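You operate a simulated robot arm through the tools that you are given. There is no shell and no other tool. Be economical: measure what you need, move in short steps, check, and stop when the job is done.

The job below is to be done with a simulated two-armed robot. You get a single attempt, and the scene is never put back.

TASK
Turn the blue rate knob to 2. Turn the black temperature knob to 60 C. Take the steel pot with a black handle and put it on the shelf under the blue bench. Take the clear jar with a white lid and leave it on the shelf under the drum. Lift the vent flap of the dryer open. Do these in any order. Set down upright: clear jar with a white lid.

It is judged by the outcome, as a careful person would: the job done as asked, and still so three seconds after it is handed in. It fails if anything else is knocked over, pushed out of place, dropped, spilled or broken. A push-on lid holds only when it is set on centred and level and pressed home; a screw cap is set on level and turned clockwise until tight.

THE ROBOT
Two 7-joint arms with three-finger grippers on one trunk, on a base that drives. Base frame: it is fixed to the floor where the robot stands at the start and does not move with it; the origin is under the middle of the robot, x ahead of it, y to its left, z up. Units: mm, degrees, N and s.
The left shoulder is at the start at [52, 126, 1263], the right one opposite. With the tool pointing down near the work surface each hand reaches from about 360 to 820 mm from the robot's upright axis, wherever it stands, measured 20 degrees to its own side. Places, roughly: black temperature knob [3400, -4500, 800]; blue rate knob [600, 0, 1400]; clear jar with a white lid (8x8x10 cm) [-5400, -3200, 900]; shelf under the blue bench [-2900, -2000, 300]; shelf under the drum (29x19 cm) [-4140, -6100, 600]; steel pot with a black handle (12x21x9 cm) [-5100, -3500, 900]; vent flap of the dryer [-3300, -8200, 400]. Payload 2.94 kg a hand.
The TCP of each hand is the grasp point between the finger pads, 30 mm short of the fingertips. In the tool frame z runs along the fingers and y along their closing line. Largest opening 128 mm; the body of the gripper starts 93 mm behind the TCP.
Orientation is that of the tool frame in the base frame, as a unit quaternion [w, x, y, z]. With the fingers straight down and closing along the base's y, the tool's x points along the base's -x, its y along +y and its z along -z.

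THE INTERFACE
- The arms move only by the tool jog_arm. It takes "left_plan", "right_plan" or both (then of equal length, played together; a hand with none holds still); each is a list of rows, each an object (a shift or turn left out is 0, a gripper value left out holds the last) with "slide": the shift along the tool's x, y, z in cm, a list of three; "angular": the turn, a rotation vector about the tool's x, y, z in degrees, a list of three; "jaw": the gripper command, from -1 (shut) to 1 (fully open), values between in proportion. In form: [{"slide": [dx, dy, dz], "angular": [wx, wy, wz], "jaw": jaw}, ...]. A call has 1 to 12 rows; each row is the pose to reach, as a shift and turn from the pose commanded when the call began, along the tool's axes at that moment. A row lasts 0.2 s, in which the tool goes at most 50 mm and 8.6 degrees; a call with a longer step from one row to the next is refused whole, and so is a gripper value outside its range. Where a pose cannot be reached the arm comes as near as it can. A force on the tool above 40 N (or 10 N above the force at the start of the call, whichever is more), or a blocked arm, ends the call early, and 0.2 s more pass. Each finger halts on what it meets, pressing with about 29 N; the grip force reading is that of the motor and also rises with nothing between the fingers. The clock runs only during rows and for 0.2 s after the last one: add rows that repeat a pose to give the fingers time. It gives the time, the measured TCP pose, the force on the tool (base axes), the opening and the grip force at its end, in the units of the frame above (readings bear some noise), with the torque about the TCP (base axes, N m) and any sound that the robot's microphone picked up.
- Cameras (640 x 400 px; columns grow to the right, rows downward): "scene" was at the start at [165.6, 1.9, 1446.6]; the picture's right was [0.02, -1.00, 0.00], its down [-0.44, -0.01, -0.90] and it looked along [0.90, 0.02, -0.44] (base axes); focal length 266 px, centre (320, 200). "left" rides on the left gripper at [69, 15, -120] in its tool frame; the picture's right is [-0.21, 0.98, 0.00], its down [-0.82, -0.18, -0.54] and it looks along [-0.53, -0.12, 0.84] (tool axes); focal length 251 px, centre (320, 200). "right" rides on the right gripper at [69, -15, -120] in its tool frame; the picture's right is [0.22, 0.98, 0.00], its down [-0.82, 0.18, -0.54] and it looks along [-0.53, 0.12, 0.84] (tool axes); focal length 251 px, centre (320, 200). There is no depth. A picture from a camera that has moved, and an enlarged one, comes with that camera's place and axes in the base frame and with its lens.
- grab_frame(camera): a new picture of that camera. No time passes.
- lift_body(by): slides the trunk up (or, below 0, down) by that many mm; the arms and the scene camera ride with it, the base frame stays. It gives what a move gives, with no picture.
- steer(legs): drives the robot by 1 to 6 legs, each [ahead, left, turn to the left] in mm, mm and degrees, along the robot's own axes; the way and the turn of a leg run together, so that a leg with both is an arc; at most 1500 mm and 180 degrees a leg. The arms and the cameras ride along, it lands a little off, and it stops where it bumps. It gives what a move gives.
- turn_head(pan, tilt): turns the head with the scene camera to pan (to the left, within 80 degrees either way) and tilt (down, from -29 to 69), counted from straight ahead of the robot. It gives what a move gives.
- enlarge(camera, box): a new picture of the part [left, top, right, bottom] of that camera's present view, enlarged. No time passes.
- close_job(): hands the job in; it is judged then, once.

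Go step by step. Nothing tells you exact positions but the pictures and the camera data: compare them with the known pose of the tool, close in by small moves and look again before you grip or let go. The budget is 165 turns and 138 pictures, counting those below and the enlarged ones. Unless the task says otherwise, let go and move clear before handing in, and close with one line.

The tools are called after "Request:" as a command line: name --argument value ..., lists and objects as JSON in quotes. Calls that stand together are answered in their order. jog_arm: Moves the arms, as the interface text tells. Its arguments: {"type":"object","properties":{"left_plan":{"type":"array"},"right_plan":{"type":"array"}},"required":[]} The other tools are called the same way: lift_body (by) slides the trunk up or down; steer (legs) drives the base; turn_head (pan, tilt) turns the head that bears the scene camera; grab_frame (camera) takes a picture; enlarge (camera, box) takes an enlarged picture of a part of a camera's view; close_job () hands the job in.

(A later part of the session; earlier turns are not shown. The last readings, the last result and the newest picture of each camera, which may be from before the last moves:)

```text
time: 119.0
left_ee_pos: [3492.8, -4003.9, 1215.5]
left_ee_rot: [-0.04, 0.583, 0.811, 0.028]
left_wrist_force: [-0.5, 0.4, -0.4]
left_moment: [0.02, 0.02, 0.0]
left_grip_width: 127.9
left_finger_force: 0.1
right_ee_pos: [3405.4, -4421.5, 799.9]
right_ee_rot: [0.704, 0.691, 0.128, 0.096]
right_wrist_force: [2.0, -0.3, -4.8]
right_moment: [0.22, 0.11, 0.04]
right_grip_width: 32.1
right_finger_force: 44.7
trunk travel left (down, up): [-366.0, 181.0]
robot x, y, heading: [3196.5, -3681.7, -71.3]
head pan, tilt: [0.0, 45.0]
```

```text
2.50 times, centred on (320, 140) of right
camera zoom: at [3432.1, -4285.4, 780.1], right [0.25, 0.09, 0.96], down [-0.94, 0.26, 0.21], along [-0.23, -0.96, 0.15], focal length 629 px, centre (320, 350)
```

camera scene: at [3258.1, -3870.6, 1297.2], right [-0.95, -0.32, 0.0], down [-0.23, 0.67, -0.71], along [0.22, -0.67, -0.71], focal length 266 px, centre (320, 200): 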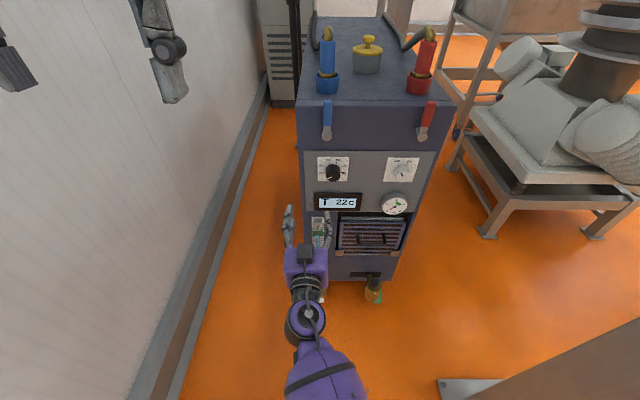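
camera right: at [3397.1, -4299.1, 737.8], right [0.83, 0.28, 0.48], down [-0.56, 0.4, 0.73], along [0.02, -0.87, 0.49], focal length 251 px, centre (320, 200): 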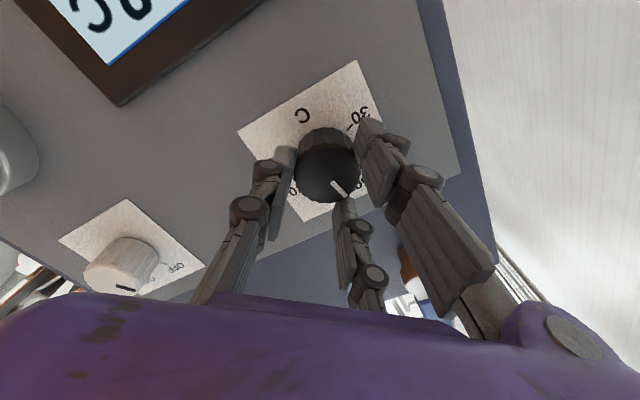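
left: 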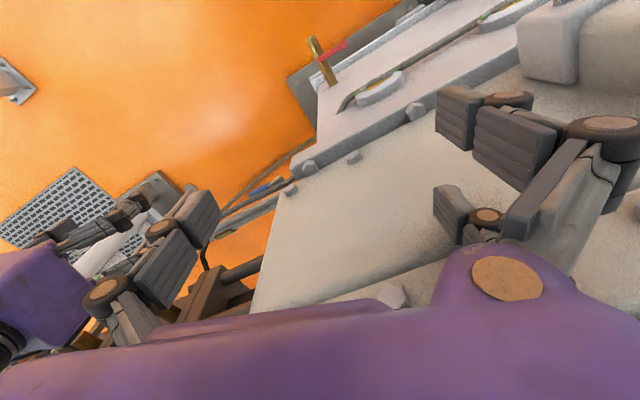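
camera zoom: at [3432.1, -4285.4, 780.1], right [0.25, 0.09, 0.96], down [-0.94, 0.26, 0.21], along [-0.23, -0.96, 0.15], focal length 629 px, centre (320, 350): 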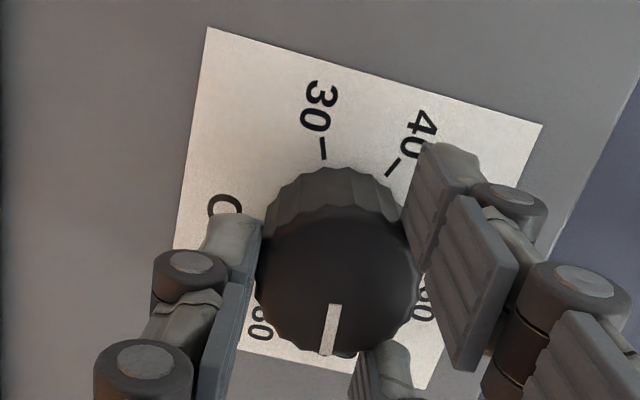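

The side force is small now. I'm rotating back 46°.

Request:
jog_arm --right_plan '[{"angular": [0, 0, -8]}, {"angular": [0, 0, -16]}, {"angular": [0, 0, -24]}, {"angular": [0, 0, -32]}, {"angular": [0, 0, -40]}, {"angular": [0, 0, -46]}, {"angular": [0, 0, -46]}]'

Request:
enlarge --camera "right" --box '[220, 60, 420, 220]'

```text
time: 120.6
left_ee_pos: [3489.9, -4001.5, 1217.4]
left_ee_rot: [-0.038, 0.583, 0.811, 0.028]
left_wrist_force: [-0.1, -0.1, 0.9]
left_moment: [-0.02, 0.01, 0.0]
left_grip_width: 127.9
left_finger_force: 0.0
right_ee_pos: [3401.8, -4420.8, 800.3]
right_ee_rot: [0.687, 0.585, 0.387, -0.19]
right_wrist_force: [-18.0, 9.9, 1.8]
right_moment: [0.19, 0.01, -0.51]
right_grip_width: 31.9
right_finger_force: 45.0
trunk travel left (down, up): [-366.0, 181.0]
robot x, y, heading: [3195.0, -3679.2, -71.5]
head pan, tilt: [0.0, 45.0]
```

```text
2.50 times, centred on (320, 140) of right
camera zoom: at [3397.2, -4298.1, 737.4], right [0.83, 0.28, 0.48], down [-0.56, 0.4, 0.73], along [0.01, -0.87, 0.49], focal length 629 px, centre (320, 350)
```

zoom: 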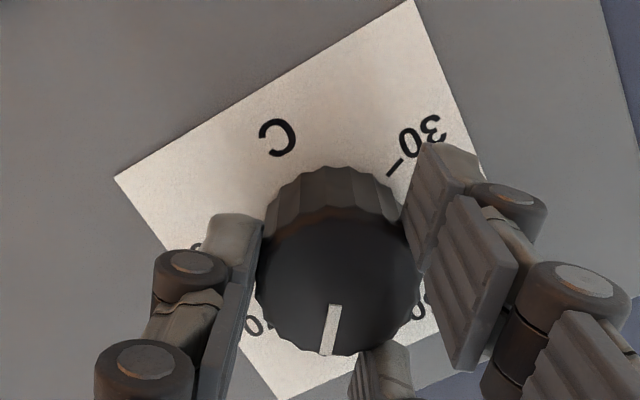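

Nulling the remaining side load by shifting 2.5 mm right and 2 mm outward, then checking the force.

Request:
jog_arm --right_plan '[{"slide": [-0.17, -0.18, -0.2]}, {"slide": [-0.17, -0.18, -0.2]}]'

```text
time: 121.2
left_ee_pos: [3491.3, -4002.9, 1217.3]
left_ee_rot: [-0.04, 0.582, 0.811, 0.028]
left_wrist_force: [-0.5, 0.1, 0.3]
left_moment: [-0.04, 0.0, 0.02]
left_grip_width: 127.9
left_finger_force: 0.0
right_ee_pos: [3401.2, -4421.7, 801.2]
right_ee_rot: [0.688, 0.584, 0.387, -0.187]
right_wrist_force: [-5.4, -5.4, 4.2]
right_moment: [0.13, 0.0, -0.68]
right_grip_width: 32.0
right_finger_force: 44.8
trunk travel left (down, up): [-366.0, 181.0]
robot x, y, heading: [3196.0, -3679.2, -71.6]
head pan, tilt: [0.0, 45.0]
```

The load is small now, so I'm releasing gently and backing off.

Request:
jog_arm --right_plan '[{"slide": [-0.07, -0.07, 0]}, {"slide": [-0.07, -0.07, 0], "jaw": -0.4}, {"slide": [-0.07, -0.07, 0], "jaw": 0}, {"slide": [-0.07, -0.07, 0], "jaw": 0.2}, {"slide": [0, 0, -3]}, {"slide": [0, 0, -6]}, {"slide": [0, 0, -9]}, {"slide": [0, 0, -9]}]'

Request:
enlarge --camera "right" --box '[220, 50, 420, 200]'

Request:
enlarge --camera "scene" --box '[300, 150, 364, 190]'

```text
time: 123.0
left_ee_pos: [3491.2, -4004.0, 1217.3]
left_ee_rot: [-0.041, 0.583, 0.811, 0.028]
left_wrist_force: [0.0, 0.3, 0.0]
left_moment: [0.01, 0.01, 0.04]
left_grip_width: 127.9
left_finger_force: 0.0
right_ee_pos: [3373.9, -4335.5, 798.7]
right_ee_rot: [0.687, 0.586, 0.387, -0.188]
right_wrist_force: [-0.1, -0.3, -0.8]
right_moment: [0.03, 0.01, -0.05]
right_grip_width: 76.7
right_finger_force: 0.1
trunk travel left (down, up): [-366.0, 181.0]
robot x, y, heading: [3195.5, -3682.0, -71.6]
head pan, tilt: [0.0, 45.0]
```

```text
2.67 times, centred on (320, 125) of right
camera zoom: at [3368.9, -4212.6, 735.5], right [0.83, 0.28, 0.48], down [-0.56, 0.4, 0.73], along [0.01, -0.87, 0.49], focal length 670 px, centre (320, 400)
```

zoom: 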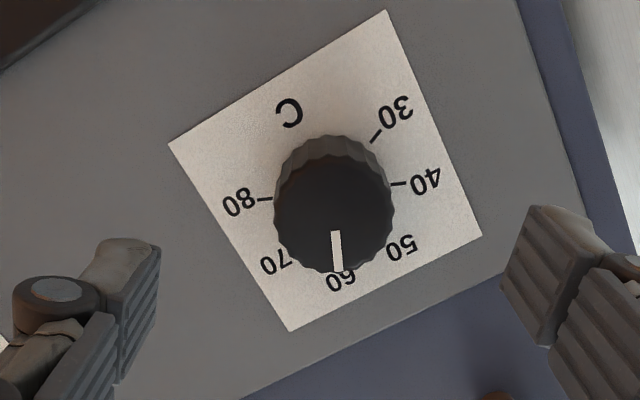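

```text
10.00 times, centred on (332, 170) of scene
camera zoom: at [3257.7, -3872.2, 1297.0], right [-0.95, -0.32, 0.0], down [-0.23, 0.67, -0.71], along [0.22, -0.67, -0.71], focal length 2665 px, centre (200, 500)
```

zoom: 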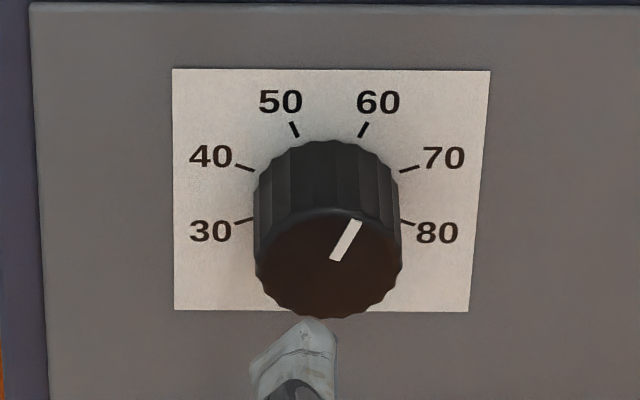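

The pointer now lines up with the 60 tick. I'm backing away and restoring the right arm to its travel pose.

Request:
steer --legs '[[-140, 0, 0]]'

Request:
jog_arm --right_plan '[{"angular": [0, 0, -8], "slide": [0, 0, 0]}, {"angular": [0, 0, -16]}, {"angular": [0, 0, -24]}, {"angular": [0, 0, -32]}, {"angular": [0, 0, -40]}, {"angular": [0, 0, -43]}]'

Request:
lift_body --by 109

Request:
jog_arm --right_plan '[{"slide": [-2.5, -0.3, 0], "angular": [0, 8.2, 0]}, {"slide": [-5, -0.6, 0], "angular": [0, 16.4, 0]}, {"slide": [-7.5, -0.9, 0], "angular": [0, 24.5, 0]}, {"slide": [-10, -1.2, 0], "angular": [0, 32.7, 0]}, {"slide": [-12.5, -1.5, 0], "angular": [0, 40.9, 0]}, {"slide": [-15, -1.8, 0], "angular": [0, 49, 0]}, {"slide": [-17, -2.1, 0], "angular": [0, 57.2, 0]}, {"slide": [-19, -2.4, 0], "angular": [0, 65.4, 0]}, {"slide": [-21, -2.7, 0], "angular": [0, 73.6, 0]}, {"slide": [-22, -3, 0], "angular": [0, 81.8, 0]}, {"slide": [-22, -3, 0], "angular": [0, 90, 0]}, {"slide": [-22, -3, 0], "angular": [0, 90, 0]}]'

Request:
turn_head --pan -30 --tilt 35

Request:
grab_frame --camera "scene"

```text
time: 124.3
left_ee_pos: [3447.8, -3868.2, 1217.1]
left_ee_rot: [-0.039, 0.582, 0.812, 0.027]
left_wrist_force: [0.1, 0.0, 0.4]
left_moment: [-0.02, -0.02, 0.01]
left_grip_width: 128.0
left_finger_force: 0.0
right_ee_pos: [3331.8, -4204.0, 798.3]
right_ee_rot: [0.687, 0.585, 0.388, -0.188]
right_wrist_force: [-0.1, 0.4, 0.0]
right_moment: [0.02, 0.04, 0.0]
right_grip_width: 76.9
right_finger_force: 0.0
trunk travel left (down, up): [-366.0, 181.0]
robot x, y, heading: [3153.2, -3546.6, -71.1]
head pan, tilt: [0.0, 45.0]
```

```text
time: 125.7
left_ee_pos: [3447.7, -3869.3, 1216.0]
left_ee_rot: [-0.041, 0.582, 0.812, 0.028]
left_wrist_force: [0.0, -0.3, -0.4]
left_moment: [0.02, 0.04, -0.02]
left_grip_width: 128.0
left_finger_force: 0.1
right_ee_pos: [3331.0, -4205.2, 799.1]
right_ee_rot: [0.571, 0.401, 0.576, -0.426]
right_wrist_force: [1.0, 0.7, -0.5]
right_moment: [-0.02, -0.02, 0.01]
right_grip_width: 76.7
right_finger_force: 0.1
trunk travel left (down, up): [-366.0, 181.0]
robot x, y, heading: [3153.8, -3546.1, -71.4]
head pan, tilt: [0.0, 45.0]
```

```text
time: 127.1
left_ee_pos: [3448.2, -3870.9, 1323.5]
left_ee_rot: [-0.04, 0.582, 0.811, 0.028]
left_wrist_force: [0.0, -0.9, 0.8]
left_moment: [0.02, 0.02, -0.01]
left_grip_width: 127.8
left_finger_force: 0.1
right_ee_pos: [3330.2, -4203.3, 907.5]
right_ee_rot: [0.57, 0.403, 0.575, -0.426]
right_wrist_force: [-0.5, 0.3, 0.0]
right_moment: [0.01, 0.0, -0.01]
right_grip_width: 76.9
right_finger_force: 0.1
trunk travel left (down, up): [-475.0, 72.0]
robot x, y, heading: [3152.1, -3548.6, -71.2]
head pan, tilt: [0.0, 45.0]
```

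```text
time: 129.7
left_ee_pos: [3447.2, -3870.0, 1324.5]
left_ee_rot: [-0.039, 0.583, 0.811, 0.027]
left_wrist_force: [-0.9, -0.4, 0.7]
left_moment: [-0.03, -0.03, -0.02]
left_grip_width: 127.9
left_finger_force: 0.1
right_ee_pos: [3308.8, -4208.3, 1129.6]
right_ee_rot: [-0.004, 0.585, 0.811, -0.018]
right_wrist_force: [0.9, 0.7, 0.2]
right_moment: [0.01, 0.03, 0.01]
right_grip_width: 76.8
right_finger_force: 0.0
trunk travel left (down, up): [-475.0, 72.0]
robot x, y, heading: [3154.5, -3550.0, -71.4]
head pan, tilt: [0.0, 45.0]
```

```text
time: 130.7
left_ee_pos: [3448.0, -3871.0, 1325.8]
left_ee_rot: [-0.04, 0.582, 0.812, 0.028]
left_wrist_force: [0.4, 1.1, -0.5]
left_moment: [0.0, 0.0, 0.02]
left_grip_width: 127.9
left_finger_force: 0.2
right_ee_pos: [3307.9, -4209.9, 1128.4]
right_ee_rot: [-0.003, 0.585, 0.811, -0.017]
right_wrist_force: [0.8, 0.3, -0.6]
right_moment: [0.02, 0.01, -0.04]
right_grip_width: 76.8
right_finger_force: 0.0
trunk travel left (down, up): [-475.0, 72.0]
robot x, y, heading: [3155.8, -3551.1, -71.0]
head pan, tilt: [-30.0, 35.0]
```

```text
79 pictures are left
camera scene: at [3156.1, -3707.1, 1432.3], right [-0.98, 0.2, 0.0], down [0.11, 0.56, -0.82], along [-0.16, -0.8, -0.57], focal length 266 px, centre (320, 200)
```

scene: 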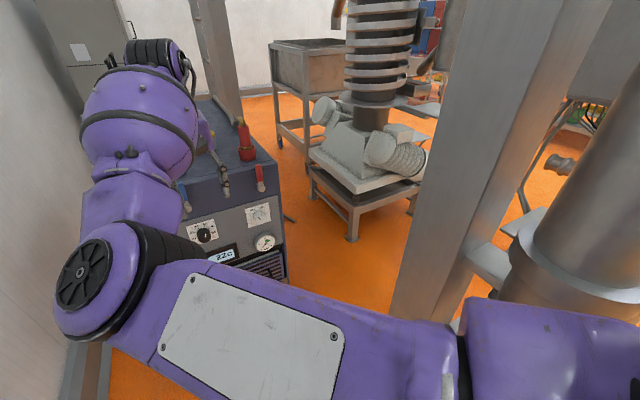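

The right elbow has flipped inwards, which makes the robot narrow. I'm backing out along the same corridor and then turning to face west.

Request:
steer --legs '[[0, 0, 55], [-1000, 0, 0], [-850, 0, 0], [0, 0, -164]]'

Request:
turn_head --pan 0 --tilt 12

Request:
grab_frame --camera "scene"

```text
time: 149.3
left_ee_pos: [937.5, -3182.0, 1324.9]
left_ee_rot: [0.0, 0.999, -0.004, 0.049]
left_wrist_force: [-0.3, -0.5, 0.6]
left_moment: [0.01, 0.03, 0.01]
left_grip_width: 128.0
left_finger_force: 0.1
right_ee_pos: [663.2, -2938.2, 1128.3]
right_ee_rot: [-0.015, 1.0, -0.008, -0.007]
right_wrist_force: [-0.1, -0.4, 0.2]
right_moment: [0.0, -0.02, -0.02]
right_grip_width: 76.8
right_finger_force: 0.0
trunk travel left (down, up): [-475.0, 72.0]
robot x, y, heading: [1338.1, -3006.1, 179.3]
head pan, tilt: [-30.0, 35.0]
```

```text
time: 150.3
left_ee_pos: [937.7, -3183.2, 1324.9]
left_ee_rot: [-0.001, 0.999, -0.005, 0.049]
left_wrist_force: [-0.2, 1.1, 0.1]
left_moment: [0.01, 0.0, 0.0]
left_grip_width: 128.0
left_finger_force: 0.1
right_ee_pos: [663.2, -2937.8, 1128.3]
right_ee_rot: [-0.017, 1.0, -0.007, -0.007]
right_wrist_force: [0.5, 0.7, 0.1]
right_moment: [-0.02, -0.01, 0.01]
right_grip_width: 76.6
right_finger_force: 0.1
trunk travel left (down, up): [-475.0, 72.0]
robot x, y, heading: [1342.5, -3008.9, 179.7]
head pan, tilt: [0.0, 12.0]
```

```text
78 pictures are left
camera scene: at [1167.7, -3005.9, 1469.1], right [0.01, 1.0, 0.0], down [0.21, 0.0, -0.98], along [-0.98, 0.01, -0.21], focal length 266 px, centre (320, 200)
```

scene: 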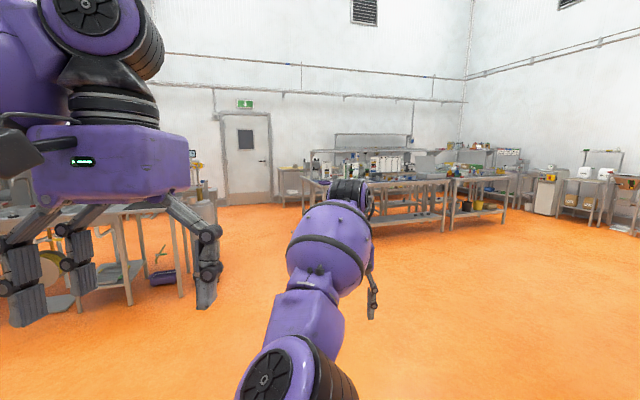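

The floor ahead (west) is clear, with benches at the far end. I'm driving about 3.3 m forward.

Request:
steer --legs '[[1200, 0, 0], [1200, 0, 0], [1000, 0, 0]]'

Request:
turn_head --pan 0 --tilt 16

Request:
grab_frame --camera "scene"

Request:
turn_head --pan -60 --tilt 16

Request:
grab_frame --camera "scene"

```text
time: 166.8
left_ee_pos: [-2454.2, -3115.8, 1325.8]
left_ee_rot: [-0.001, 0.999, -0.014, 0.048]
left_wrist_force: [0.0, 0.3, -0.6]
left_moment: [0.0, -0.01, 0.03]
left_grip_width: 128.0
left_finger_force: 0.1
right_ee_pos: [-2723.8, -2866.6, 1128.7]
right_ee_rot: [-0.016, 1.0, -0.017, -0.008]
right_wrist_force: [0.4, -0.1, 0.5]
right_moment: [0.04, -0.04, 0.01]
right_grip_width: 76.7
right_finger_force: 0.1
trunk travel left (down, up): [-475.0, 72.0]
robot x, y, heading: [-2050.3, -2950.8, 178.4]
head pan, tilt: [0.0, 12.0]
```

```text
time: 167.4
left_ee_pos: [-2454.6, -3115.5, 1325.4]
left_ee_rot: [0.0, 0.999, -0.014, 0.049]
left_wrist_force: [0.1, -0.1, 0.3]
left_moment: [-0.01, 0.02, -0.01]
left_grip_width: 128.0
left_finger_force: 0.1
right_ee_pos: [-2723.6, -2865.8, 1129.3]
right_ee_rot: [-0.016, 1.0, -0.017, -0.007]
right_wrist_force: [0.2, 0.5, -0.2]
right_moment: [0.01, 0.01, 0.0]
right_grip_width: 76.6
right_finger_force: 0.2
trunk travel left (down, up): [-475.0, 72.0]
robot x, y, heading: [-2049.5, -2944.8, 178.3]
head pan, tilt: [0.0, 16.0]
```

```text
77 pictures are left
camera scene: at [-2221.6, -2943.9, 1462.6], right [0.03, 1.0, 0.0], down [0.28, -0.01, -0.96], along [-0.96, 0.03, -0.28], focal length 266 px, centre (320, 200)
```

scene: 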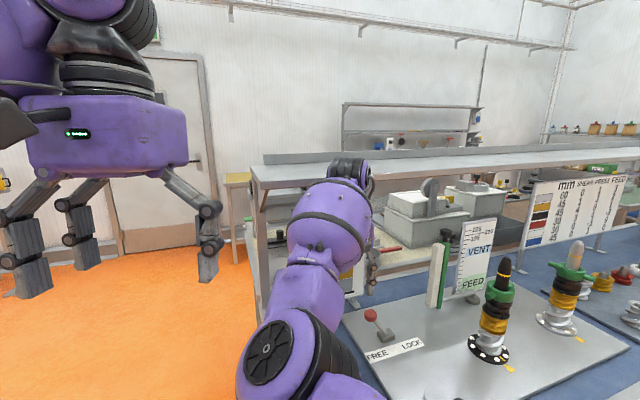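

```text
time: 168.7
left_ee_pos: [-2454.5, -3116.4, 1326.3]
left_ee_rot: [-0.001, 0.999, -0.014, 0.049]
left_wrist_force: [-0.3, 0.4, 0.4]
left_moment: [-0.01, 0.01, -0.04]
left_grip_width: 127.5
left_finger_force: 0.0
right_ee_pos: [-2722.7, -2867.2, 1127.9]
right_ee_rot: [-0.016, 1.0, -0.017, -0.008]
right_wrist_force: [0.8, 0.9, 0.9]
right_moment: [0.01, 0.01, -0.03]
right_grip_width: 76.7
right_finger_force: 0.0
trunk travel left (down, up): [-475.0, 72.0]
robot x, y, heading: [-2053.6, -2947.2, 178.4]
head pan, tilt: [-60.0, 16.0]
```

```text
76 pictures are left
camera scene: at [-2172.4, -2864.4, 1462.7], right [0.88, 0.48, 0.0], down [0.13, -0.24, -0.96], along [-0.46, 0.85, -0.28], focal length 266 px, centre (320, 200)
```

scene: 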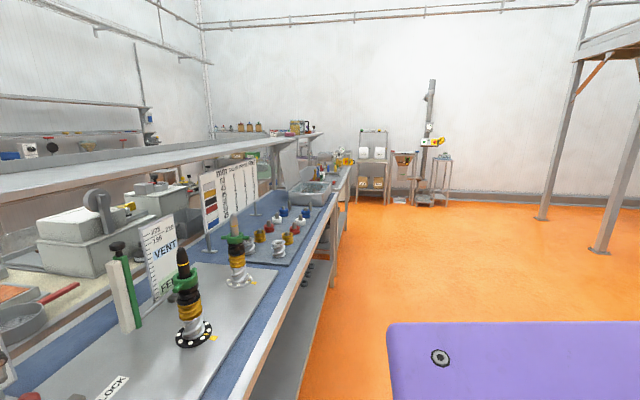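

The blue bench is immediately ahead-right, so I'm very close to its front corner. I'm backing off a bit and checking the left side before going round its south end.

Request:
steer --legs '[[-300, 0, 0]]'

Request:
turn_head --pan 40 --tilt 20

Request:
grab_frame --camera "scene"

```text
time: 170.7
left_ee_pos: [-2160.2, -3123.8, 1323.3]
left_ee_rot: [0.0, 0.999, -0.016, 0.049]
left_wrist_force: [-0.2, 0.9, 0.5]
left_moment: [-0.02, -0.01, 0.01]
left_grip_width: 127.9
left_finger_force: 0.0
right_ee_pos: [-2427.7, -2873.5, 1127.4]
right_ee_rot: [-0.016, 1.0, -0.018, -0.006]
right_wrist_force: [-0.1, -0.4, 0.2]
right_moment: [-0.01, 0.02, 0.0]
right_grip_width: 76.5
right_finger_force: 0.1
trunk travel left (down, up): [-475.0, 72.0]
robot x, y, heading: [-1753.0, -2957.9, 178.3]
head pan, tilt: [-60.0, 16.0]
```

```text
time: 172.5
left_ee_pos: [-2158.7, -3123.5, 1324.8]
left_ee_rot: [0.0, 0.999, -0.015, 0.049]
left_wrist_force: [0.8, -0.1, 0.2]
left_moment: [0.0, 0.03, -0.01]
left_grip_width: 128.2
left_finger_force: 0.0
right_ee_pos: [-2427.0, -2873.3, 1128.3]
right_ee_rot: [-0.016, 1.0, -0.018, -0.008]
right_wrist_force: [0.0, 0.4, -1.1]
right_moment: [0.01, -0.05, -0.01]
right_grip_width: 76.7
right_finger_force: 0.1
trunk travel left (down, up): [-475.0, 72.0]
robot x, y, heading: [-1754.3, -2955.0, 178.5]
head pan, tilt: [40.0, 20.0]
```

```text
75 pictures are left
camera scene: at [-1904.6, -3012.8, 1456.2], right [-0.62, 0.79, 0.0], down [0.27, 0.21, -0.94], along [-0.74, -0.58, -0.34], focal length 266 px, centre (320, 200)
```

scene: 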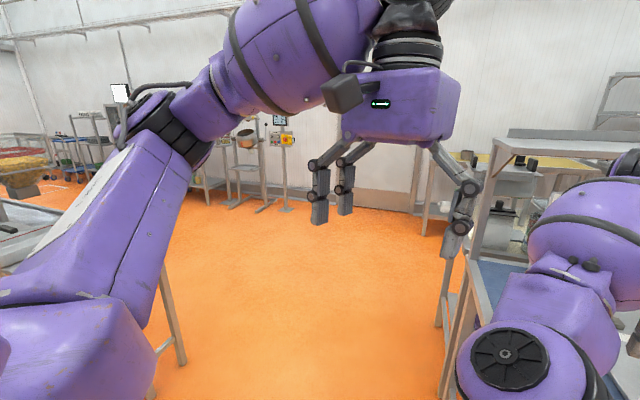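

There's a gap of about 1.4 m between the blue bench end and the left table, heading WSW. I'm going through it diagonally toward the pot/jar table.

Request:
steer --legs '[[727, 716, 0], [0, 0, 22], [1400, 0, 0]]'

Request:
turn_head --pan -45 --tilt 20

Request:
grab_frame --camera "scene"

```text
time: 186.9
left_ee_pos: [-4128.4, -4436.0, 1326.2]
left_ee_rot: [-0.009, 0.983, 0.178, 0.048]
left_wrist_force: [-0.2, 0.3, -0.1]
left_moment: [-0.01, 0.01, -0.02]
left_grip_width: 128.1
left_finger_force: 0.1
right_ee_pos: [-4473.8, -4306.9, 1127.9]
right_ee_rot: [-0.014, 0.984, 0.176, -0.01]
right_wrist_force: [0.2, 0.1, 0.7]
right_moment: [-0.01, 0.0, -0.01]
right_grip_width: 76.7
right_finger_force: 0.1
trunk travel left (down, up): [-475.0, 72.0]
robot x, y, heading: [-3820.1, -4130.6, -159.5]
head pan, tilt: [40.0, 20.0]
```

```text
time: 188.5
left_ee_pos: [-4130.2, -4437.6, 1324.4]
left_ee_rot: [-0.01, 0.983, 0.178, 0.048]
left_wrist_force: [-0.4, -0.2, -1.0]
left_moment: [0.01, -0.01, 0.01]
left_grip_width: 128.0
left_finger_force: 0.1
right_ee_pos: [-4473.0, -4307.8, 1128.2]
right_ee_rot: [-0.014, 0.984, 0.176, -0.01]
right_wrist_force: [-0.7, 0.1, -0.1]
right_moment: [0.02, -0.03, 0.01]
right_grip_width: 76.8
right_finger_force: 0.0
trunk travel left (down, up): [-475.0, 72.0]
robot x, y, heading: [-3817.9, -4133.6, -159.6]
head pan, tilt: [-45.0, 20.0]
```

```text
74 pictures are left
camera scene: at [-3976.2, -4117.2, 1456.1], right [0.41, 0.91, 0.0], down [0.31, -0.14, -0.94], along [-0.86, 0.39, -0.34], focal length 266 px, centre (320, 200)
```

scene: 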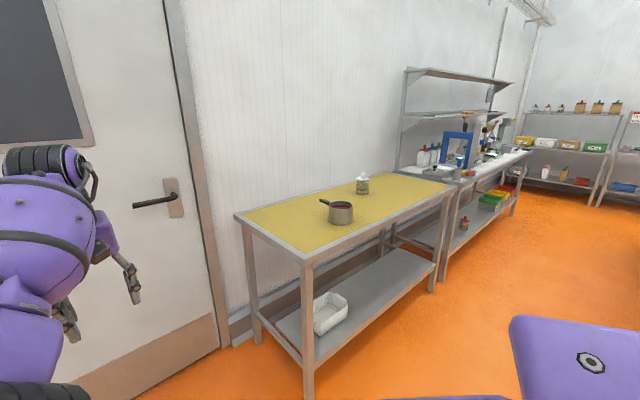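

Request:
enlarge --camera "scene" --box '[290, 150, 418, 250]'

```text
4.00 times, centred on (354, 200) of scene
camera zoom: at [-3976.2, -4117.2, 1456.1], right [0.41, 0.91, 0.0], down [0.31, -0.14, -0.94], along [-0.86, 0.39, -0.34], focal length 1066 px, centre (184, 200)
```

zoom: 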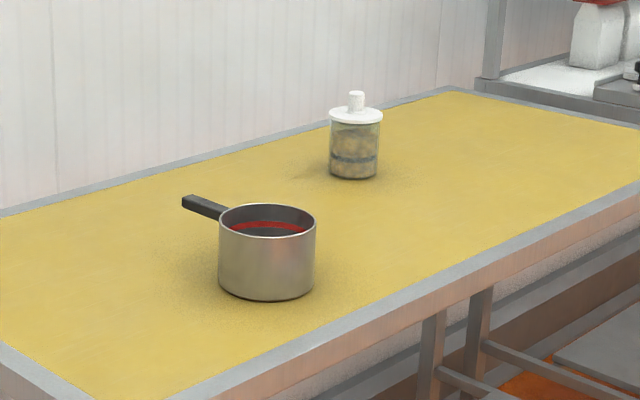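

The table holds the pot (about -5130, -3470) with its handle pointing to the wall, and the jar behind it (about -5480, -3110). My heading is already square to the table, so I'm moving in front of it.

Request:
steer --legs '[[420, -500, -1.2], [72, -800, 0]]'

Request:
turn_head --pan 0 --tilt 45

Request:
grab_frame --camera "scene"

```text
time: 200.4
left_ee_pos: [-5037.1, -3392.9, 1323.7]
left_ee_rot: [-0.011, 0.982, 0.181, 0.048]
left_wrist_force: [-0.7, -0.4, -0.3]
left_moment: [-0.02, 0.0, -0.03]
left_grip_width: 128.3
left_finger_force: 0.2
right_ee_pos: [-5382.2, -3265.6, 1127.7]
right_ee_rot: [-0.014, 0.984, 0.178, -0.01]
right_wrist_force: [-0.2, 0.2, -0.2]
right_moment: [0.04, 0.05, 0.03]
right_grip_width: 77.0
right_finger_force: 0.1
trunk travel left (down, up): [-475.0, 72.0]
robot x, y, heading: [-4726.1, -3081.6, -159.3]
head pan, tilt: [-45.0, 20.0]
```

```text
time: 201.5
left_ee_pos: [-5037.7, -3393.1, 1324.9]
left_ee_rot: [-0.01, 0.982, 0.18, 0.049]
left_wrist_force: [0.1, -0.5, 0.1]
left_moment: [0.01, -0.02, -0.02]
left_grip_width: 128.1
left_finger_force: 0.1
right_ee_pos: [-5381.4, -3265.5, 1128.0]
right_ee_rot: [-0.015, 0.984, 0.178, -0.01]
right_wrist_force: [-0.7, 0.1, 0.0]
right_moment: [0.0, 0.0, -0.02]
right_grip_width: 76.5
right_finger_force: 0.1
trunk travel left (down, up): [-475.0, 72.0]
robot x, y, heading: [-4725.5, -3089.0, -159.2]
head pan, tilt: [0.0, 45.0]
```

```text
72 pictures are left
camera scene: at [-4876.9, -3140.1, 1417.5], right [-0.35, 0.94, 0.0], down [0.66, 0.25, -0.71], along [-0.66, -0.25, -0.71], focal length 266 px, centre (320, 200)
```

scene: 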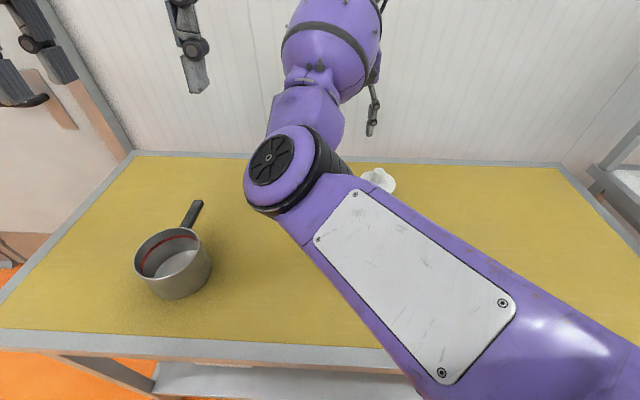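

The pot is empty. Its rim centre is at about (-5045, -3521, 985), and the table top is at about 895. I'm bringing the left hand above it, open and pitched 45° forward.

Request:
jog_arm --left_plan '[{"slide": [-1.04, 1.67, 2.97], "angular": [0, -7.24, 0], "jaw": 1}, {"slide": [-2.09, 3.34, 5.94], "angular": [0, -14.5, 0]}, {"slide": [-3.13, 5, 8.9], "angular": [0, -21.7, 0]}, {"slide": [-4.17, 6.7, 11.9], "angular": [0, -29, 0]}, {"slide": [-5.2, 8.36, 14.86], "angular": [0, -36.2, 0]}, {"slide": [-6.26, 10, 17.8], "angular": [0, -43.4, 0]}, {"slide": [-7.3, 11.7, 20.8], "angular": [0, -50.7, 0]}, {"slide": [-7.3, 11.7, 20.8], "angular": [0, -50.7, 0]}]'

Request:
grab_frame --camera "left"

Request:
grab_frame --camera "scene"

```text
time: 203.3
left_ee_pos: [-5067.4, -3522.8, 1129.9]
left_ee_rot: [0.084, 0.922, 0.197, -0.323]
left_wrist_force: [0.3, -0.4, 0.3]
left_moment: [0.03, 0.01, -0.02]
left_grip_width: 128.0
left_finger_force: 0.0
left hand out of reach, approached as far as the arm can: row 5, 6, 7, 8
right_ee_pos: [-5381.1, -3264.2, 1129.5]
right_ee_rot: [-0.015, 0.984, 0.177, -0.011]
right_wrist_force: [0.5, 1.1, 0.4]
right_moment: [-0.01, -0.01, 0.01]
right_grip_width: 76.9
right_finger_force: 0.1
trunk travel left (down, up): [-475.0, 72.0]
robot x, y, heading: [-4726.1, -3082.6, -159.1]
head pan, tilt: [0.0, 45.0]
```

```text
71 pictures are left
camera left: at [-4944.9, -3482.1, 1180.0], right [0.25, -0.95, 0.16], down [-0.36, 0.06, 0.93], along [-0.9, -0.29, -0.33], focal length 251 px, centre (320, 200)
```

left: 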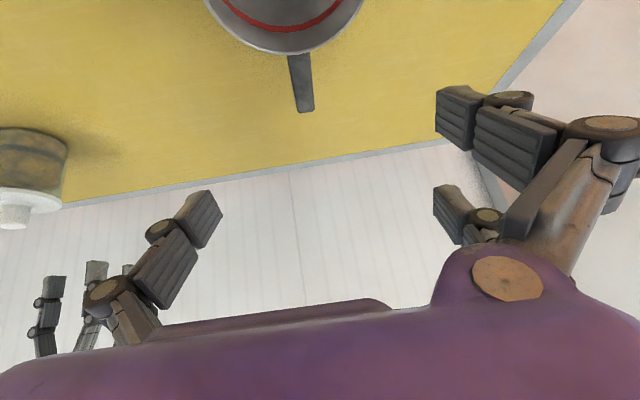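

```text
70 pictures are left
camera scene: at [-4876.2, -3139.7, 1417.6], right [-0.35, 0.94, 0.0], down [0.66, 0.25, -0.71], along [-0.66, -0.25, -0.71], focal length 266 px, centre (320, 200)
```

scene: 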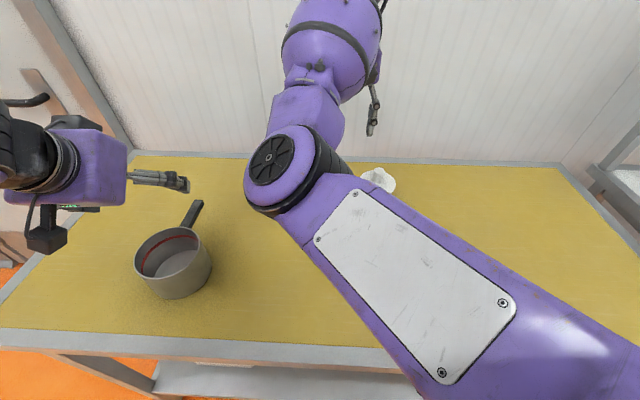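

This pose is too cramped at 45°. I'm backing up 120 mm, then repositioning the hand with the right pitch and yaw.

Request:
steer --legs '[[-120, 0, 0]]'

Request:
jog_arm --left_plan '[{"slide": [-1.0, 0, 1.5], "angular": [1.8, -3.1, 2.2]}, {"slide": [-2.5, 0, 3], "angular": [3.6, -6.2, 4.5]}, {"slide": [-4, 0, 4.5], "angular": [3.6, -6.2, 4.5]}, {"slide": [-4, 0, 4.5], "angular": [3.6, -6.2, 4.5]}]'

Request:
grab_frame --camera "left"

```text
time: 204.5
left_ee_pos: [-4954.5, -3482.2, 1127.6]
left_ee_rot: [0.085, 0.922, 0.2, -0.321]
left_wrist_force: [0.5, -0.1, 0.6]
left_moment: [0.01, -0.02, 0.02]
left_grip_width: 127.9
left_finger_force: 0.2
right_ee_pos: [-5269.4, -3225.7, 1126.2]
right_ee_rot: [-0.014, 0.983, 0.181, -0.01]
right_wrist_force: [-0.7, 1.1, 0.3]
right_moment: [-0.03, 0.0, -0.04]
right_grip_width: 76.6
right_finger_force: 0.1
trunk travel left (down, up): [-475.0, 72.0]
robot x, y, heading: [-4616.8, -3040.9, -159.0]
head pan, tilt: [0.0, 45.0]
```

```text
time: 205.5
left_ee_pos: [-5007.0, -3506.6, 1119.8]
left_ee_rot: [0.079, 0.913, 0.147, -0.373]
left_wrist_force: [0.0, 0.4, 0.1]
left_moment: [0.03, -0.02, 0.02]
left_grip_width: 127.9
left_finger_force: 0.1
right_ee_pos: [-5269.2, -3225.0, 1128.5]
right_ee_rot: [-0.013, 0.983, 0.18, -0.011]
right_wrist_force: [-0.3, 0.5, 0.2]
right_moment: [0.03, -0.03, 0.03]
right_grip_width: 77.0
right_finger_force: 0.1
trunk travel left (down, up): [-475.0, 72.0]
robot x, y, heading: [-4614.3, -3037.7, -159.0]
head pan, tilt: [0.0, 45.0]
```

```text
69 pictures are left
camera left: at [-4876.9, -3476.3, 1156.5], right [0.17, -0.97, 0.18], down [-0.26, 0.14, 0.96], along [-0.95, -0.21, -0.23], focal length 251 px, centre (320, 200)
```

left: 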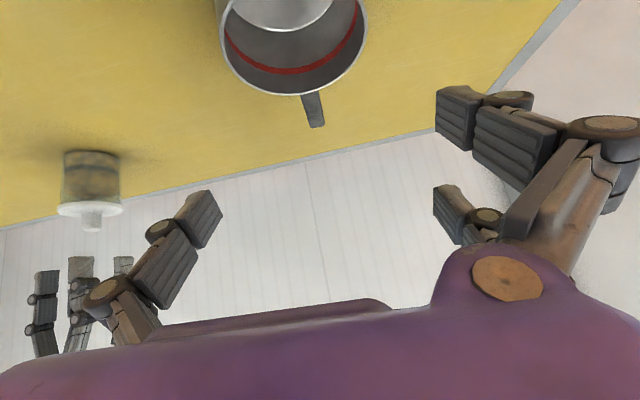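

The pose is good. The pot centre is at about (-5042, -3516). I'm moving to just above the rim and checking the centring.

Request:
jog_arm --left_plan '[{"slide": [1.5, -0.2, 3.2]}, {"slide": [3, -0.4, 6.4]}, {"slide": [4.4, -0.58, 9.7]}, {"slide": [4.4, -0.58, 9.7]}]'

Request:
grab_frame --camera "left"

Request:
enlarge --camera "scene" --box '[60, 100, 280, 300]'

```text
time: 206.5
left_ee_pos: [-5044.4, -3516.2, 1017.3]
left_ee_rot: [0.078, 0.913, 0.147, -0.373]
left_wrist_force: [0.7, 0.7, 0.2]
left_moment: [0.0, -0.05, 0.01]
left_grip_width: 128.1
left_finger_force: 0.1
right_ee_pos: [-5269.0, -3225.5, 1127.6]
right_ee_rot: [-0.015, 0.984, 0.18, -0.011]
right_wrist_force: [-0.8, -0.1, 0.6]
right_moment: [-0.02, -0.03, -0.02]
right_grip_width: 77.1
right_finger_force: 0.0
trunk travel left (down, up): [-475.0, 72.0]
robot x, y, heading: [-4615.9, -3042.1, -158.8]
head pan, tilt: [0.0, 45.0]
```

```text
68 pictures are left
camera left: at [-4913.5, -3486.7, 1054.6], right [0.17, -0.97, 0.18], down [-0.26, 0.13, 0.96], along [-0.95, -0.21, -0.23], focal length 251 px, centre (320, 200)
```

left: 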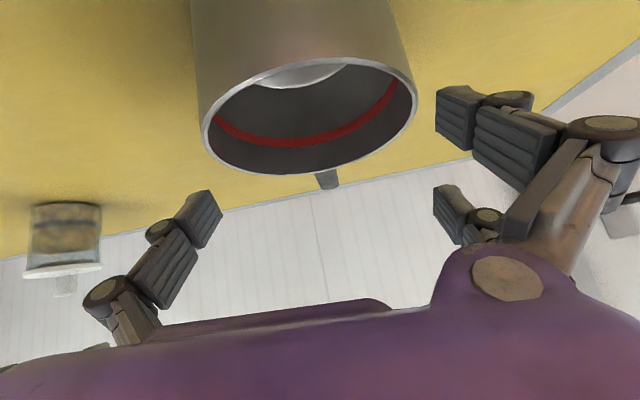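

```text
2.00 times, centred on (170, 200) of scene
camera zoom: at [-4763.9, -3097.5, 1417.6], right [-0.36, 0.93, 0.0], down [0.66, 0.25, -0.71], along [-0.66, -0.25, -0.71], focal length 533 px, centre (620, 200)
```

zoom: 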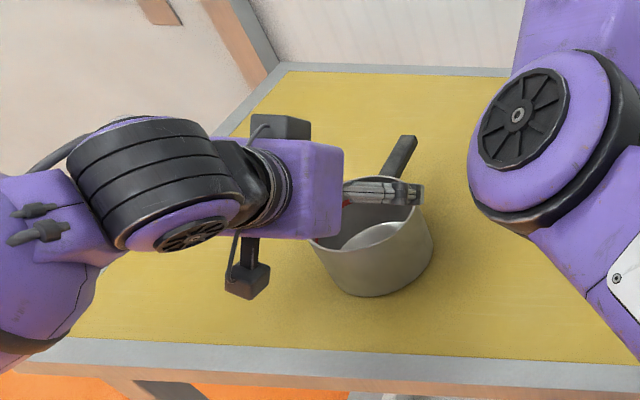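

The hand is centred within about 1 mm. I'm descending vertically 67 mm around the pot, slowly.

Request:
jog_arm --left_plan '[{"slide": [1.5, -0.07, 1.5]}, {"slide": [3, -0.15, 3]}, {"slide": [4.7, -0.23, 4.75]}, {"slide": [4.7, -0.23, 4.75]}]'

Request:
grab_frame --camera "left"

```text
time: 207.5
left_ee_pos: [-5043.4, -3515.4, 950.0]
left_ee_rot: [0.079, 0.912, 0.148, -0.374]
left_wrist_force: [-0.3, -0.3, -0.8]
left_moment: [0.01, 0.01, 0.02]
left_grip_width: 127.8
left_finger_force: 0.0
right_ee_pos: [-5269.0, -3224.4, 1127.6]
right_ee_rot: [-0.014, 0.983, 0.181, -0.01]
right_wrist_force: [0.1, -0.3, 0.6]
right_moment: [-0.03, 0.01, 0.04]
right_grip_width: 76.8
right_finger_force: 0.0
trunk travel left (down, up): [-475.0, 72.0]
robot x, y, heading: [-4617.2, -3042.3, -159.1]
head pan, tilt: [0.0, 45.0]
```

```text
66 pictures are left
camera left: at [-4913.5, -3486.4, 988.3], right [0.17, -0.97, 0.18], down [-0.26, 0.13, 0.96], along [-0.95, -0.21, -0.23], focal length 251 px, centre (320, 200)
```

left: 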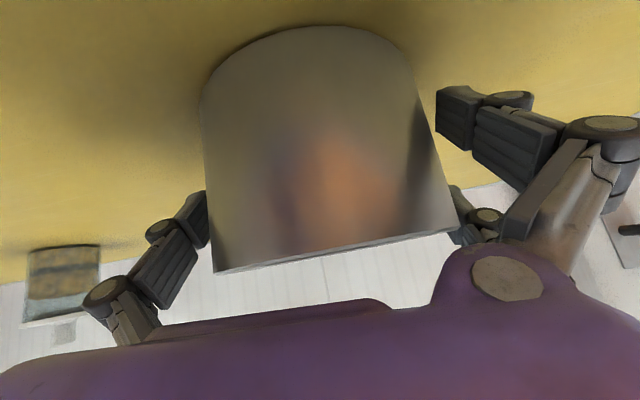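

There's no contact, so I'm closing gently on the pot.

Request:
jog_arm --left_plan '[{"jaw": 0.85}, {"jaw": 0.7}, {"jaw": 0.5}, {"jaw": 0.5}]'

```text
time: 208.5
left_ee_pos: [-5043.7, -3516.3, 950.9]
left_ee_rot: [0.078, 0.912, 0.148, -0.374]
left_wrist_force: [-0.1, 0.6, 3.0]
left_moment: [0.28, 0.06, -0.06]
left_grip_width: 119.4
left_finger_force: 28.7
right_ee_pos: [-5269.3, -3225.0, 1128.3]
right_ee_rot: [-0.014, 0.983, 0.182, -0.01]
right_wrist_force: [0.9, 0.0, 0.0]
right_moment: [0.01, -0.01, 0.01]
right_grip_width: 76.8
right_finger_force: 0.0
trunk travel left (down, up): [-475.0, 72.0]
robot x, y, heading: [-4615.9, -3042.8, -159.0]
head pan, tilt: [0.0, 45.0]
```

Gripped at 119 mm. I'm tightening, lifting 12 cm, and checking.

Request:
jog_arm --left_plan '[{"jaw": -0.2}, {"slide": [-1.5, 0, -1.5]}, {"slide": [-4, 0.2, -4]}, {"slide": [-6.5, 0.3, -6.5]}, {"slide": [-8.5, 0.4, -8.5]}, {"slide": [-8.5, 0.4, -8.5]}]'

Request:
grab_frame --camera "scene"

```text
time: 209.9
left_ee_pos: [-5043.5, -3517.1, 1070.5]
left_ee_rot: [0.078, 0.913, 0.147, -0.373]
left_wrist_force: [-0.1, 0.3, -2.8]
left_moment: [0.05, -0.02, -0.01]
left_grip_width: 118.7
left_finger_force: 29.0
right_ee_pos: [-5268.6, -3226.1, 1127.8]
right_ee_rot: [-0.014, 0.983, 0.18, -0.01]
right_wrist_force: [-0.1, 0.6, -0.1]
right_moment: [0.0, 0.0, 0.0]
right_grip_width: 76.3
right_finger_force: 0.1
trunk travel left (down, up): [-475.0, 72.0]
robot x, y, heading: [-4616.2, -3040.3, -159.0]
head pan, tilt: [0.0, 45.0]
```

```text
65 pictures are left
camera scene: at [-4764.4, -3098.2, 1417.4], right [-0.36, 0.93, 0.0], down [0.66, 0.25, -0.71], along [-0.66, -0.25, -0.71], focal length 266 px, centre (320, 200)
```

scene: 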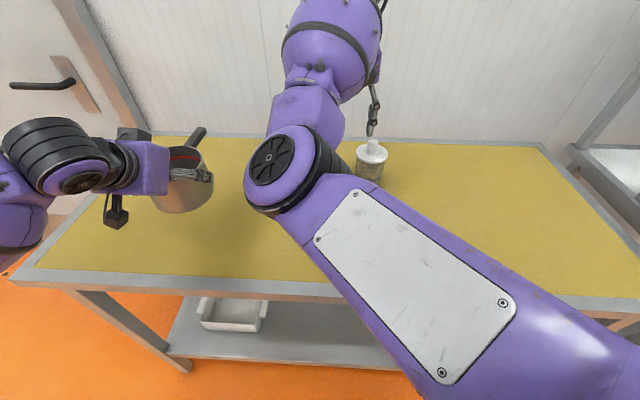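

The pot is held securely. Now the jar, at about (-5376, -3182). I'm bringing the right hand above it, pitched 45°.

Request:
jog_arm --right_plan '[{"slide": [-1.4, -1.3, 0.3], "angular": [0, -7.5, 0], "jaw": 0.75}, {"slide": [-2.8, -2.6, 0.6], "angular": [0, -15, 0]}, {"slide": [-4.2, -3.9, 1], "angular": [0, -22.5, 0]}, {"slide": [-5.6, -5.2, 1.4], "angular": [0, -30, 0]}, {"slide": [-7, -6.5, 1.8], "angular": [0, -37.5, 0]}, {"slide": [-8.4, -7.8, 2.2], "angular": [0, -45, 0]}, {"slide": [-8.4, -7.8, 2.2], "angular": [0, -45, 0]}]'

Request:
grab_frame --camera "right"

```text
time: 211.5
left_ee_pos: [-5042.5, -3515.9, 1071.4]
left_ee_rot: [0.078, 0.912, 0.148, -0.374]
left_wrist_force: [-0.1, 0.1, -1.9]
left_moment: [-0.01, -0.03, -0.03]
left_grip_width: 118.5
left_finger_force: 27.9
right_ee_pos: [-5377.0, -3182.5, 1110.8]
right_ee_rot: [0.055, 0.905, 0.171, -0.387]
right_wrist_force: [0.0, 0.4, 0.6]
right_moment: [-0.01, 0.0, -0.01]
right_grip_width: 112.1
right_finger_force: 0.1
trunk travel left (down, up): [-475.0, 72.0]
robot x, y, heading: [-4616.4, -3042.3, -158.8]
head pan, tilt: [0.0, 45.0]
```

```text
64 pictures are left
camera right: at [-5255.5, -3121.2, 1144.8], right [0.48, -0.86, -0.19], down [-0.1, -0.26, 0.96], along [-0.87, -0.45, -0.21], focal length 251 px, centre (320, 200)
```

right: 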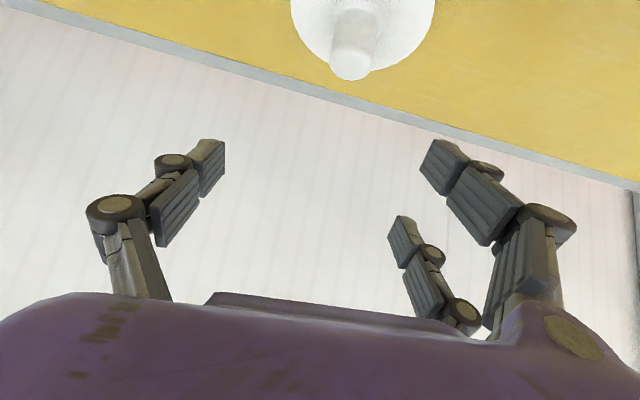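

The jar lid is at about (-5360, -3182, 1004). I'm correcting laterally, lowering 70 mm, and rechecking.

Request:
jog_arm --right_plan '[{"slide": [2, 0.9, 1.2]}, {"slide": [4, 0.9, 2.5]}, {"slide": [5.95, 0.9, 3.9]}, {"slide": [5.95, 0.9, 3.9]}]'

Request:
grab_frame --camera "right"

```text
time: 212.5
left_ee_pos: [-5043.2, -3517.1, 1070.7]
left_ee_rot: [0.078, 0.912, 0.148, -0.374]
left_wrist_force: [-0.4, -0.2, -2.5]
left_moment: [0.04, -0.04, 0.03]
left_grip_width: 118.5
left_finger_force: 28.8
right_ee_pos: [-5361.6, -3183.2, 1039.4]
right_ee_rot: [0.056, 0.905, 0.172, -0.386]
right_wrist_force: [0.4, -0.2, 0.2]
right_moment: [0.03, 0.02, -0.01]
right_grip_width: 112.0
right_finger_force: 0.1
trunk travel left (down, up): [-475.0, 72.0]
robot x, y, heading: [-4616.0, -3039.9, -158.8]
head pan, tilt: [0.0, 45.0]
```

```text
63 pictures are left
camera right: at [-5240.6, -3122.3, 1073.9], right [0.48, -0.86, -0.19], down [-0.1, -0.26, 0.96], along [-0.87, -0.45, -0.21], focal length 251 px, centre (320, 200)
```

right: 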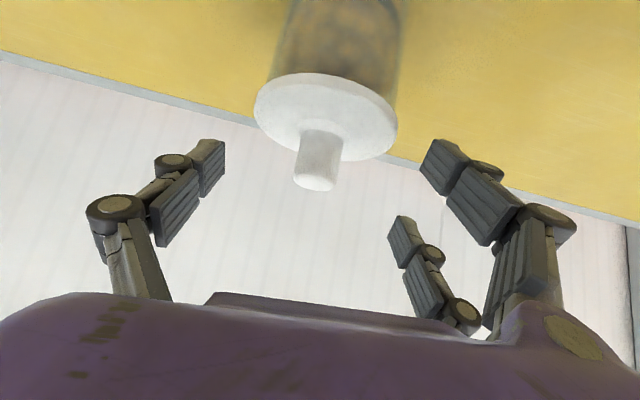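

The jar is centred within 2 mm. I'm descending about 88 mm to grip its body.

Request:
jog_arm --right_plan '[{"slide": [2.2, -0.15, 2.1]}, {"slide": [4.4, -0.12, 4.2]}, {"slide": [6.4, -0.1, 6.1]}, {"slide": [6.4, -0.1, 6.1]}]'

Request:
grab_frame --camera "right"

```text
time: 213.5
left_ee_pos: [-5043.1, -3518.4, 1069.7]
left_ee_rot: [0.077, 0.913, 0.147, -0.373]
left_wrist_force: [-0.3, 0.2, -2.0]
left_moment: [-0.03, -0.04, -0.01]
left_grip_width: 118.5
left_finger_force: 28.9
right_ee_pos: [-5360.3, -3179.3, 951.5]
right_ee_rot: [0.055, 0.905, 0.171, -0.386]
right_wrist_force: [-0.7, -0.4, -0.6]
right_moment: [-0.01, 0.01, -0.02]
right_grip_width: 111.8
right_finger_force: 0.0
trunk travel left (down, up): [-475.0, 72.0]
robot x, y, heading: [-4613.4, -3037.0, -159.2]
head pan, tilt: [0.0, 45.0]
```

```text
62 pictures are left
camera right: at [-5240.8, -3118.4, 984.6], right [0.48, -0.86, -0.19], down [-0.1, -0.26, 0.96], along [-0.87, -0.45, -0.21], focal length 251 px, centre (320, 200)
```

right: 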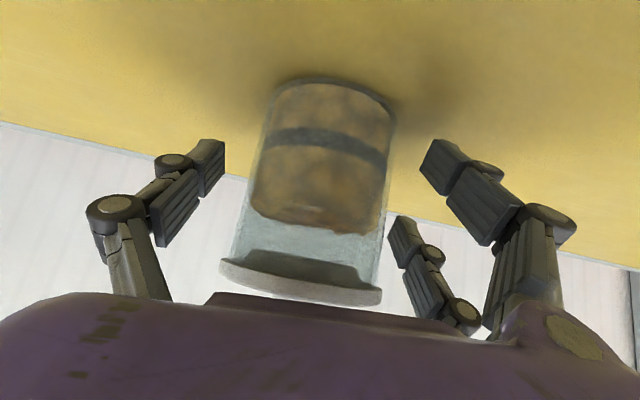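

The jar sits between the fingers at mid-height. I'm closing and lifting 6 cm.

Request:
jog_arm --right_plan '[{"jaw": 0.4}, {"jaw": 0.2}, {"jaw": 0.0}, {"jaw": -0.2}, {"jaw": -0.2}]'

Request:
jog_arm --right_plan '[{"slide": [-1.4, 0, -1.4]}, {"slide": [-4.2, 0, -4.2]}, {"slide": [-7.7, 0.3, -7.7]}, {"slide": [-11.2, 0.5, -11.2]}, {"slide": [-11.2, 0.5, -11.2]}]'

Request:
grab_frame --camera "right"

```text
time: 214.7
left_ee_pos: [-5043.5, -3517.3, 1071.5]
left_ee_rot: [0.079, 0.912, 0.148, -0.373]
left_wrist_force: [0.0, 0.2, -1.9]
left_moment: [0.03, -0.04, 0.0]
left_grip_width: 118.4
left_finger_force: 28.6
right_ee_pos: [-5361.4, -3179.5, 950.5]
right_ee_rot: [0.055, 0.905, 0.172, -0.385]
right_wrist_force: [-0.5, 1.5, 0.4]
right_moment: [-0.06, 0.03, -0.09]
right_grip_width: 76.3
right_finger_force: 28.8
trunk travel left (down, up): [-475.0, 72.0]
robot x, y, heading: [-4614.9, -3047.2, -159.0]
head pan, tilt: [0.0, 45.0]
```

```text
time: 215.9
left_ee_pos: [-5044.7, -3517.1, 1070.3]
left_ee_rot: [0.078, 0.913, 0.148, -0.372]
left_wrist_force: [0.6, -0.6, -2.2]
left_moment: [0.02, -0.04, 0.01]
left_grip_width: 118.6
left_finger_force: 28.7
right_ee_pos: [-5354.8, -3189.2, 1107.8]
right_ee_rot: [0.055, 0.905, 0.172, -0.384]
right_wrist_force: [0.4, 0.3, -1.5]
right_moment: [0.01, -0.03, 0.0]
right_grip_width: 76.5
right_finger_force: 28.5
trunk travel left (down, up): [-475.0, 72.0]
robot x, y, heading: [-4611.9, -3040.1, -159.0]
head pan, tilt: [0.0, 45.0]
```

```text
61 pictures are left
camera right: at [-5233.9, -3127.3, 1141.8], right [0.48, -0.86, -0.18], down [-0.1, -0.26, 0.96], along [-0.87, -0.45, -0.21], focal length 251 px, centre (320, 200)
```

right: 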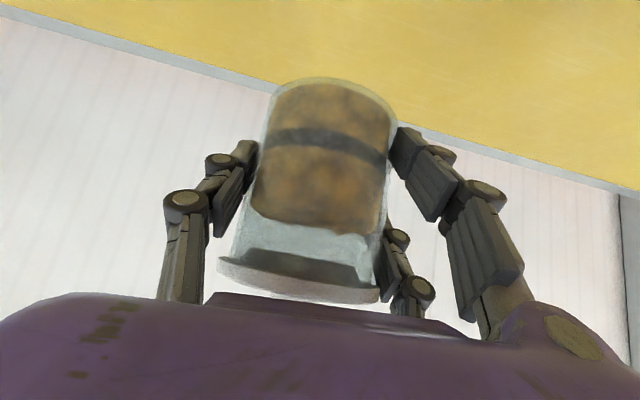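

Both objects are held. I'll deliver the jar first: I'm leaving the table aisle to the south and looking toward the drum.

Request:
steer --legs '[[-350, 300, 0], [0, 1000, 0], [0, 0, 69]]'

Request:
turn_head --pan 0 --tilt 18

Request:
grab_frame --camera "scene"

```text
time: 230.9
left_ee_pos: [-3563.3, -4716.4, 1069.7]
left_ee_rot: [0.273, 0.677, 0.63, -0.268]
left_wrist_force: [0.3, 0.8, -2.0]
left_moment: [0.07, -0.03, -0.01]
left_grip_width: 117.7
left_finger_force: 28.7
right_ee_pos: [-3986.4, -4878.0, 1108.7]
right_ee_rot: [0.261, 0.657, 0.645, -0.29]
right_wrist_force: [-0.9, 0.3, -3.0]
right_moment: [0.01, 0.02, -0.01]
right_grip_width: 76.4
right_finger_force: 29.1
trunk travel left (down, up): [-475.0, 72.0]
robot x, y, heading: [-3839.3, -4135.7, -91.6]
head pan, tilt: [0.0, 45.0]
```

```text
time: 231.8
left_ee_pos: [-3562.0, -4718.0, 1070.2]
left_ee_rot: [0.272, 0.676, 0.63, -0.268]
left_wrist_force: [-0.7, 0.0, -2.6]
left_moment: [0.06, -0.02, -0.01]
left_grip_width: 117.4
left_finger_force: 28.8
right_ee_pos: [-3986.3, -4880.3, 1107.3]
right_ee_rot: [0.261, 0.657, 0.646, -0.289]
right_wrist_force: [-0.2, -0.5, -2.4]
right_moment: [0.03, 0.01, 0.0]
right_grip_width: 76.3
right_finger_force: 29.0
trunk travel left (down, up): [-475.0, 72.0]
robot x, y, heading: [-3840.9, -4142.4, -91.6]
head pan, tilt: [0.0, 18.0]
```

```text
60 pictures are left
camera scene: at [-3845.1, -4309.1, 1459.2], right [-1.0, 0.03, 0.0], down [0.01, 0.31, -0.95], along [-0.02, -0.95, -0.31], focal length 266 px, centre (320, 200)
```

scene: 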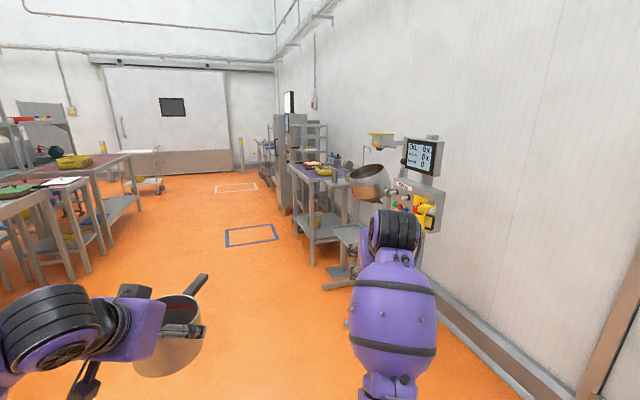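

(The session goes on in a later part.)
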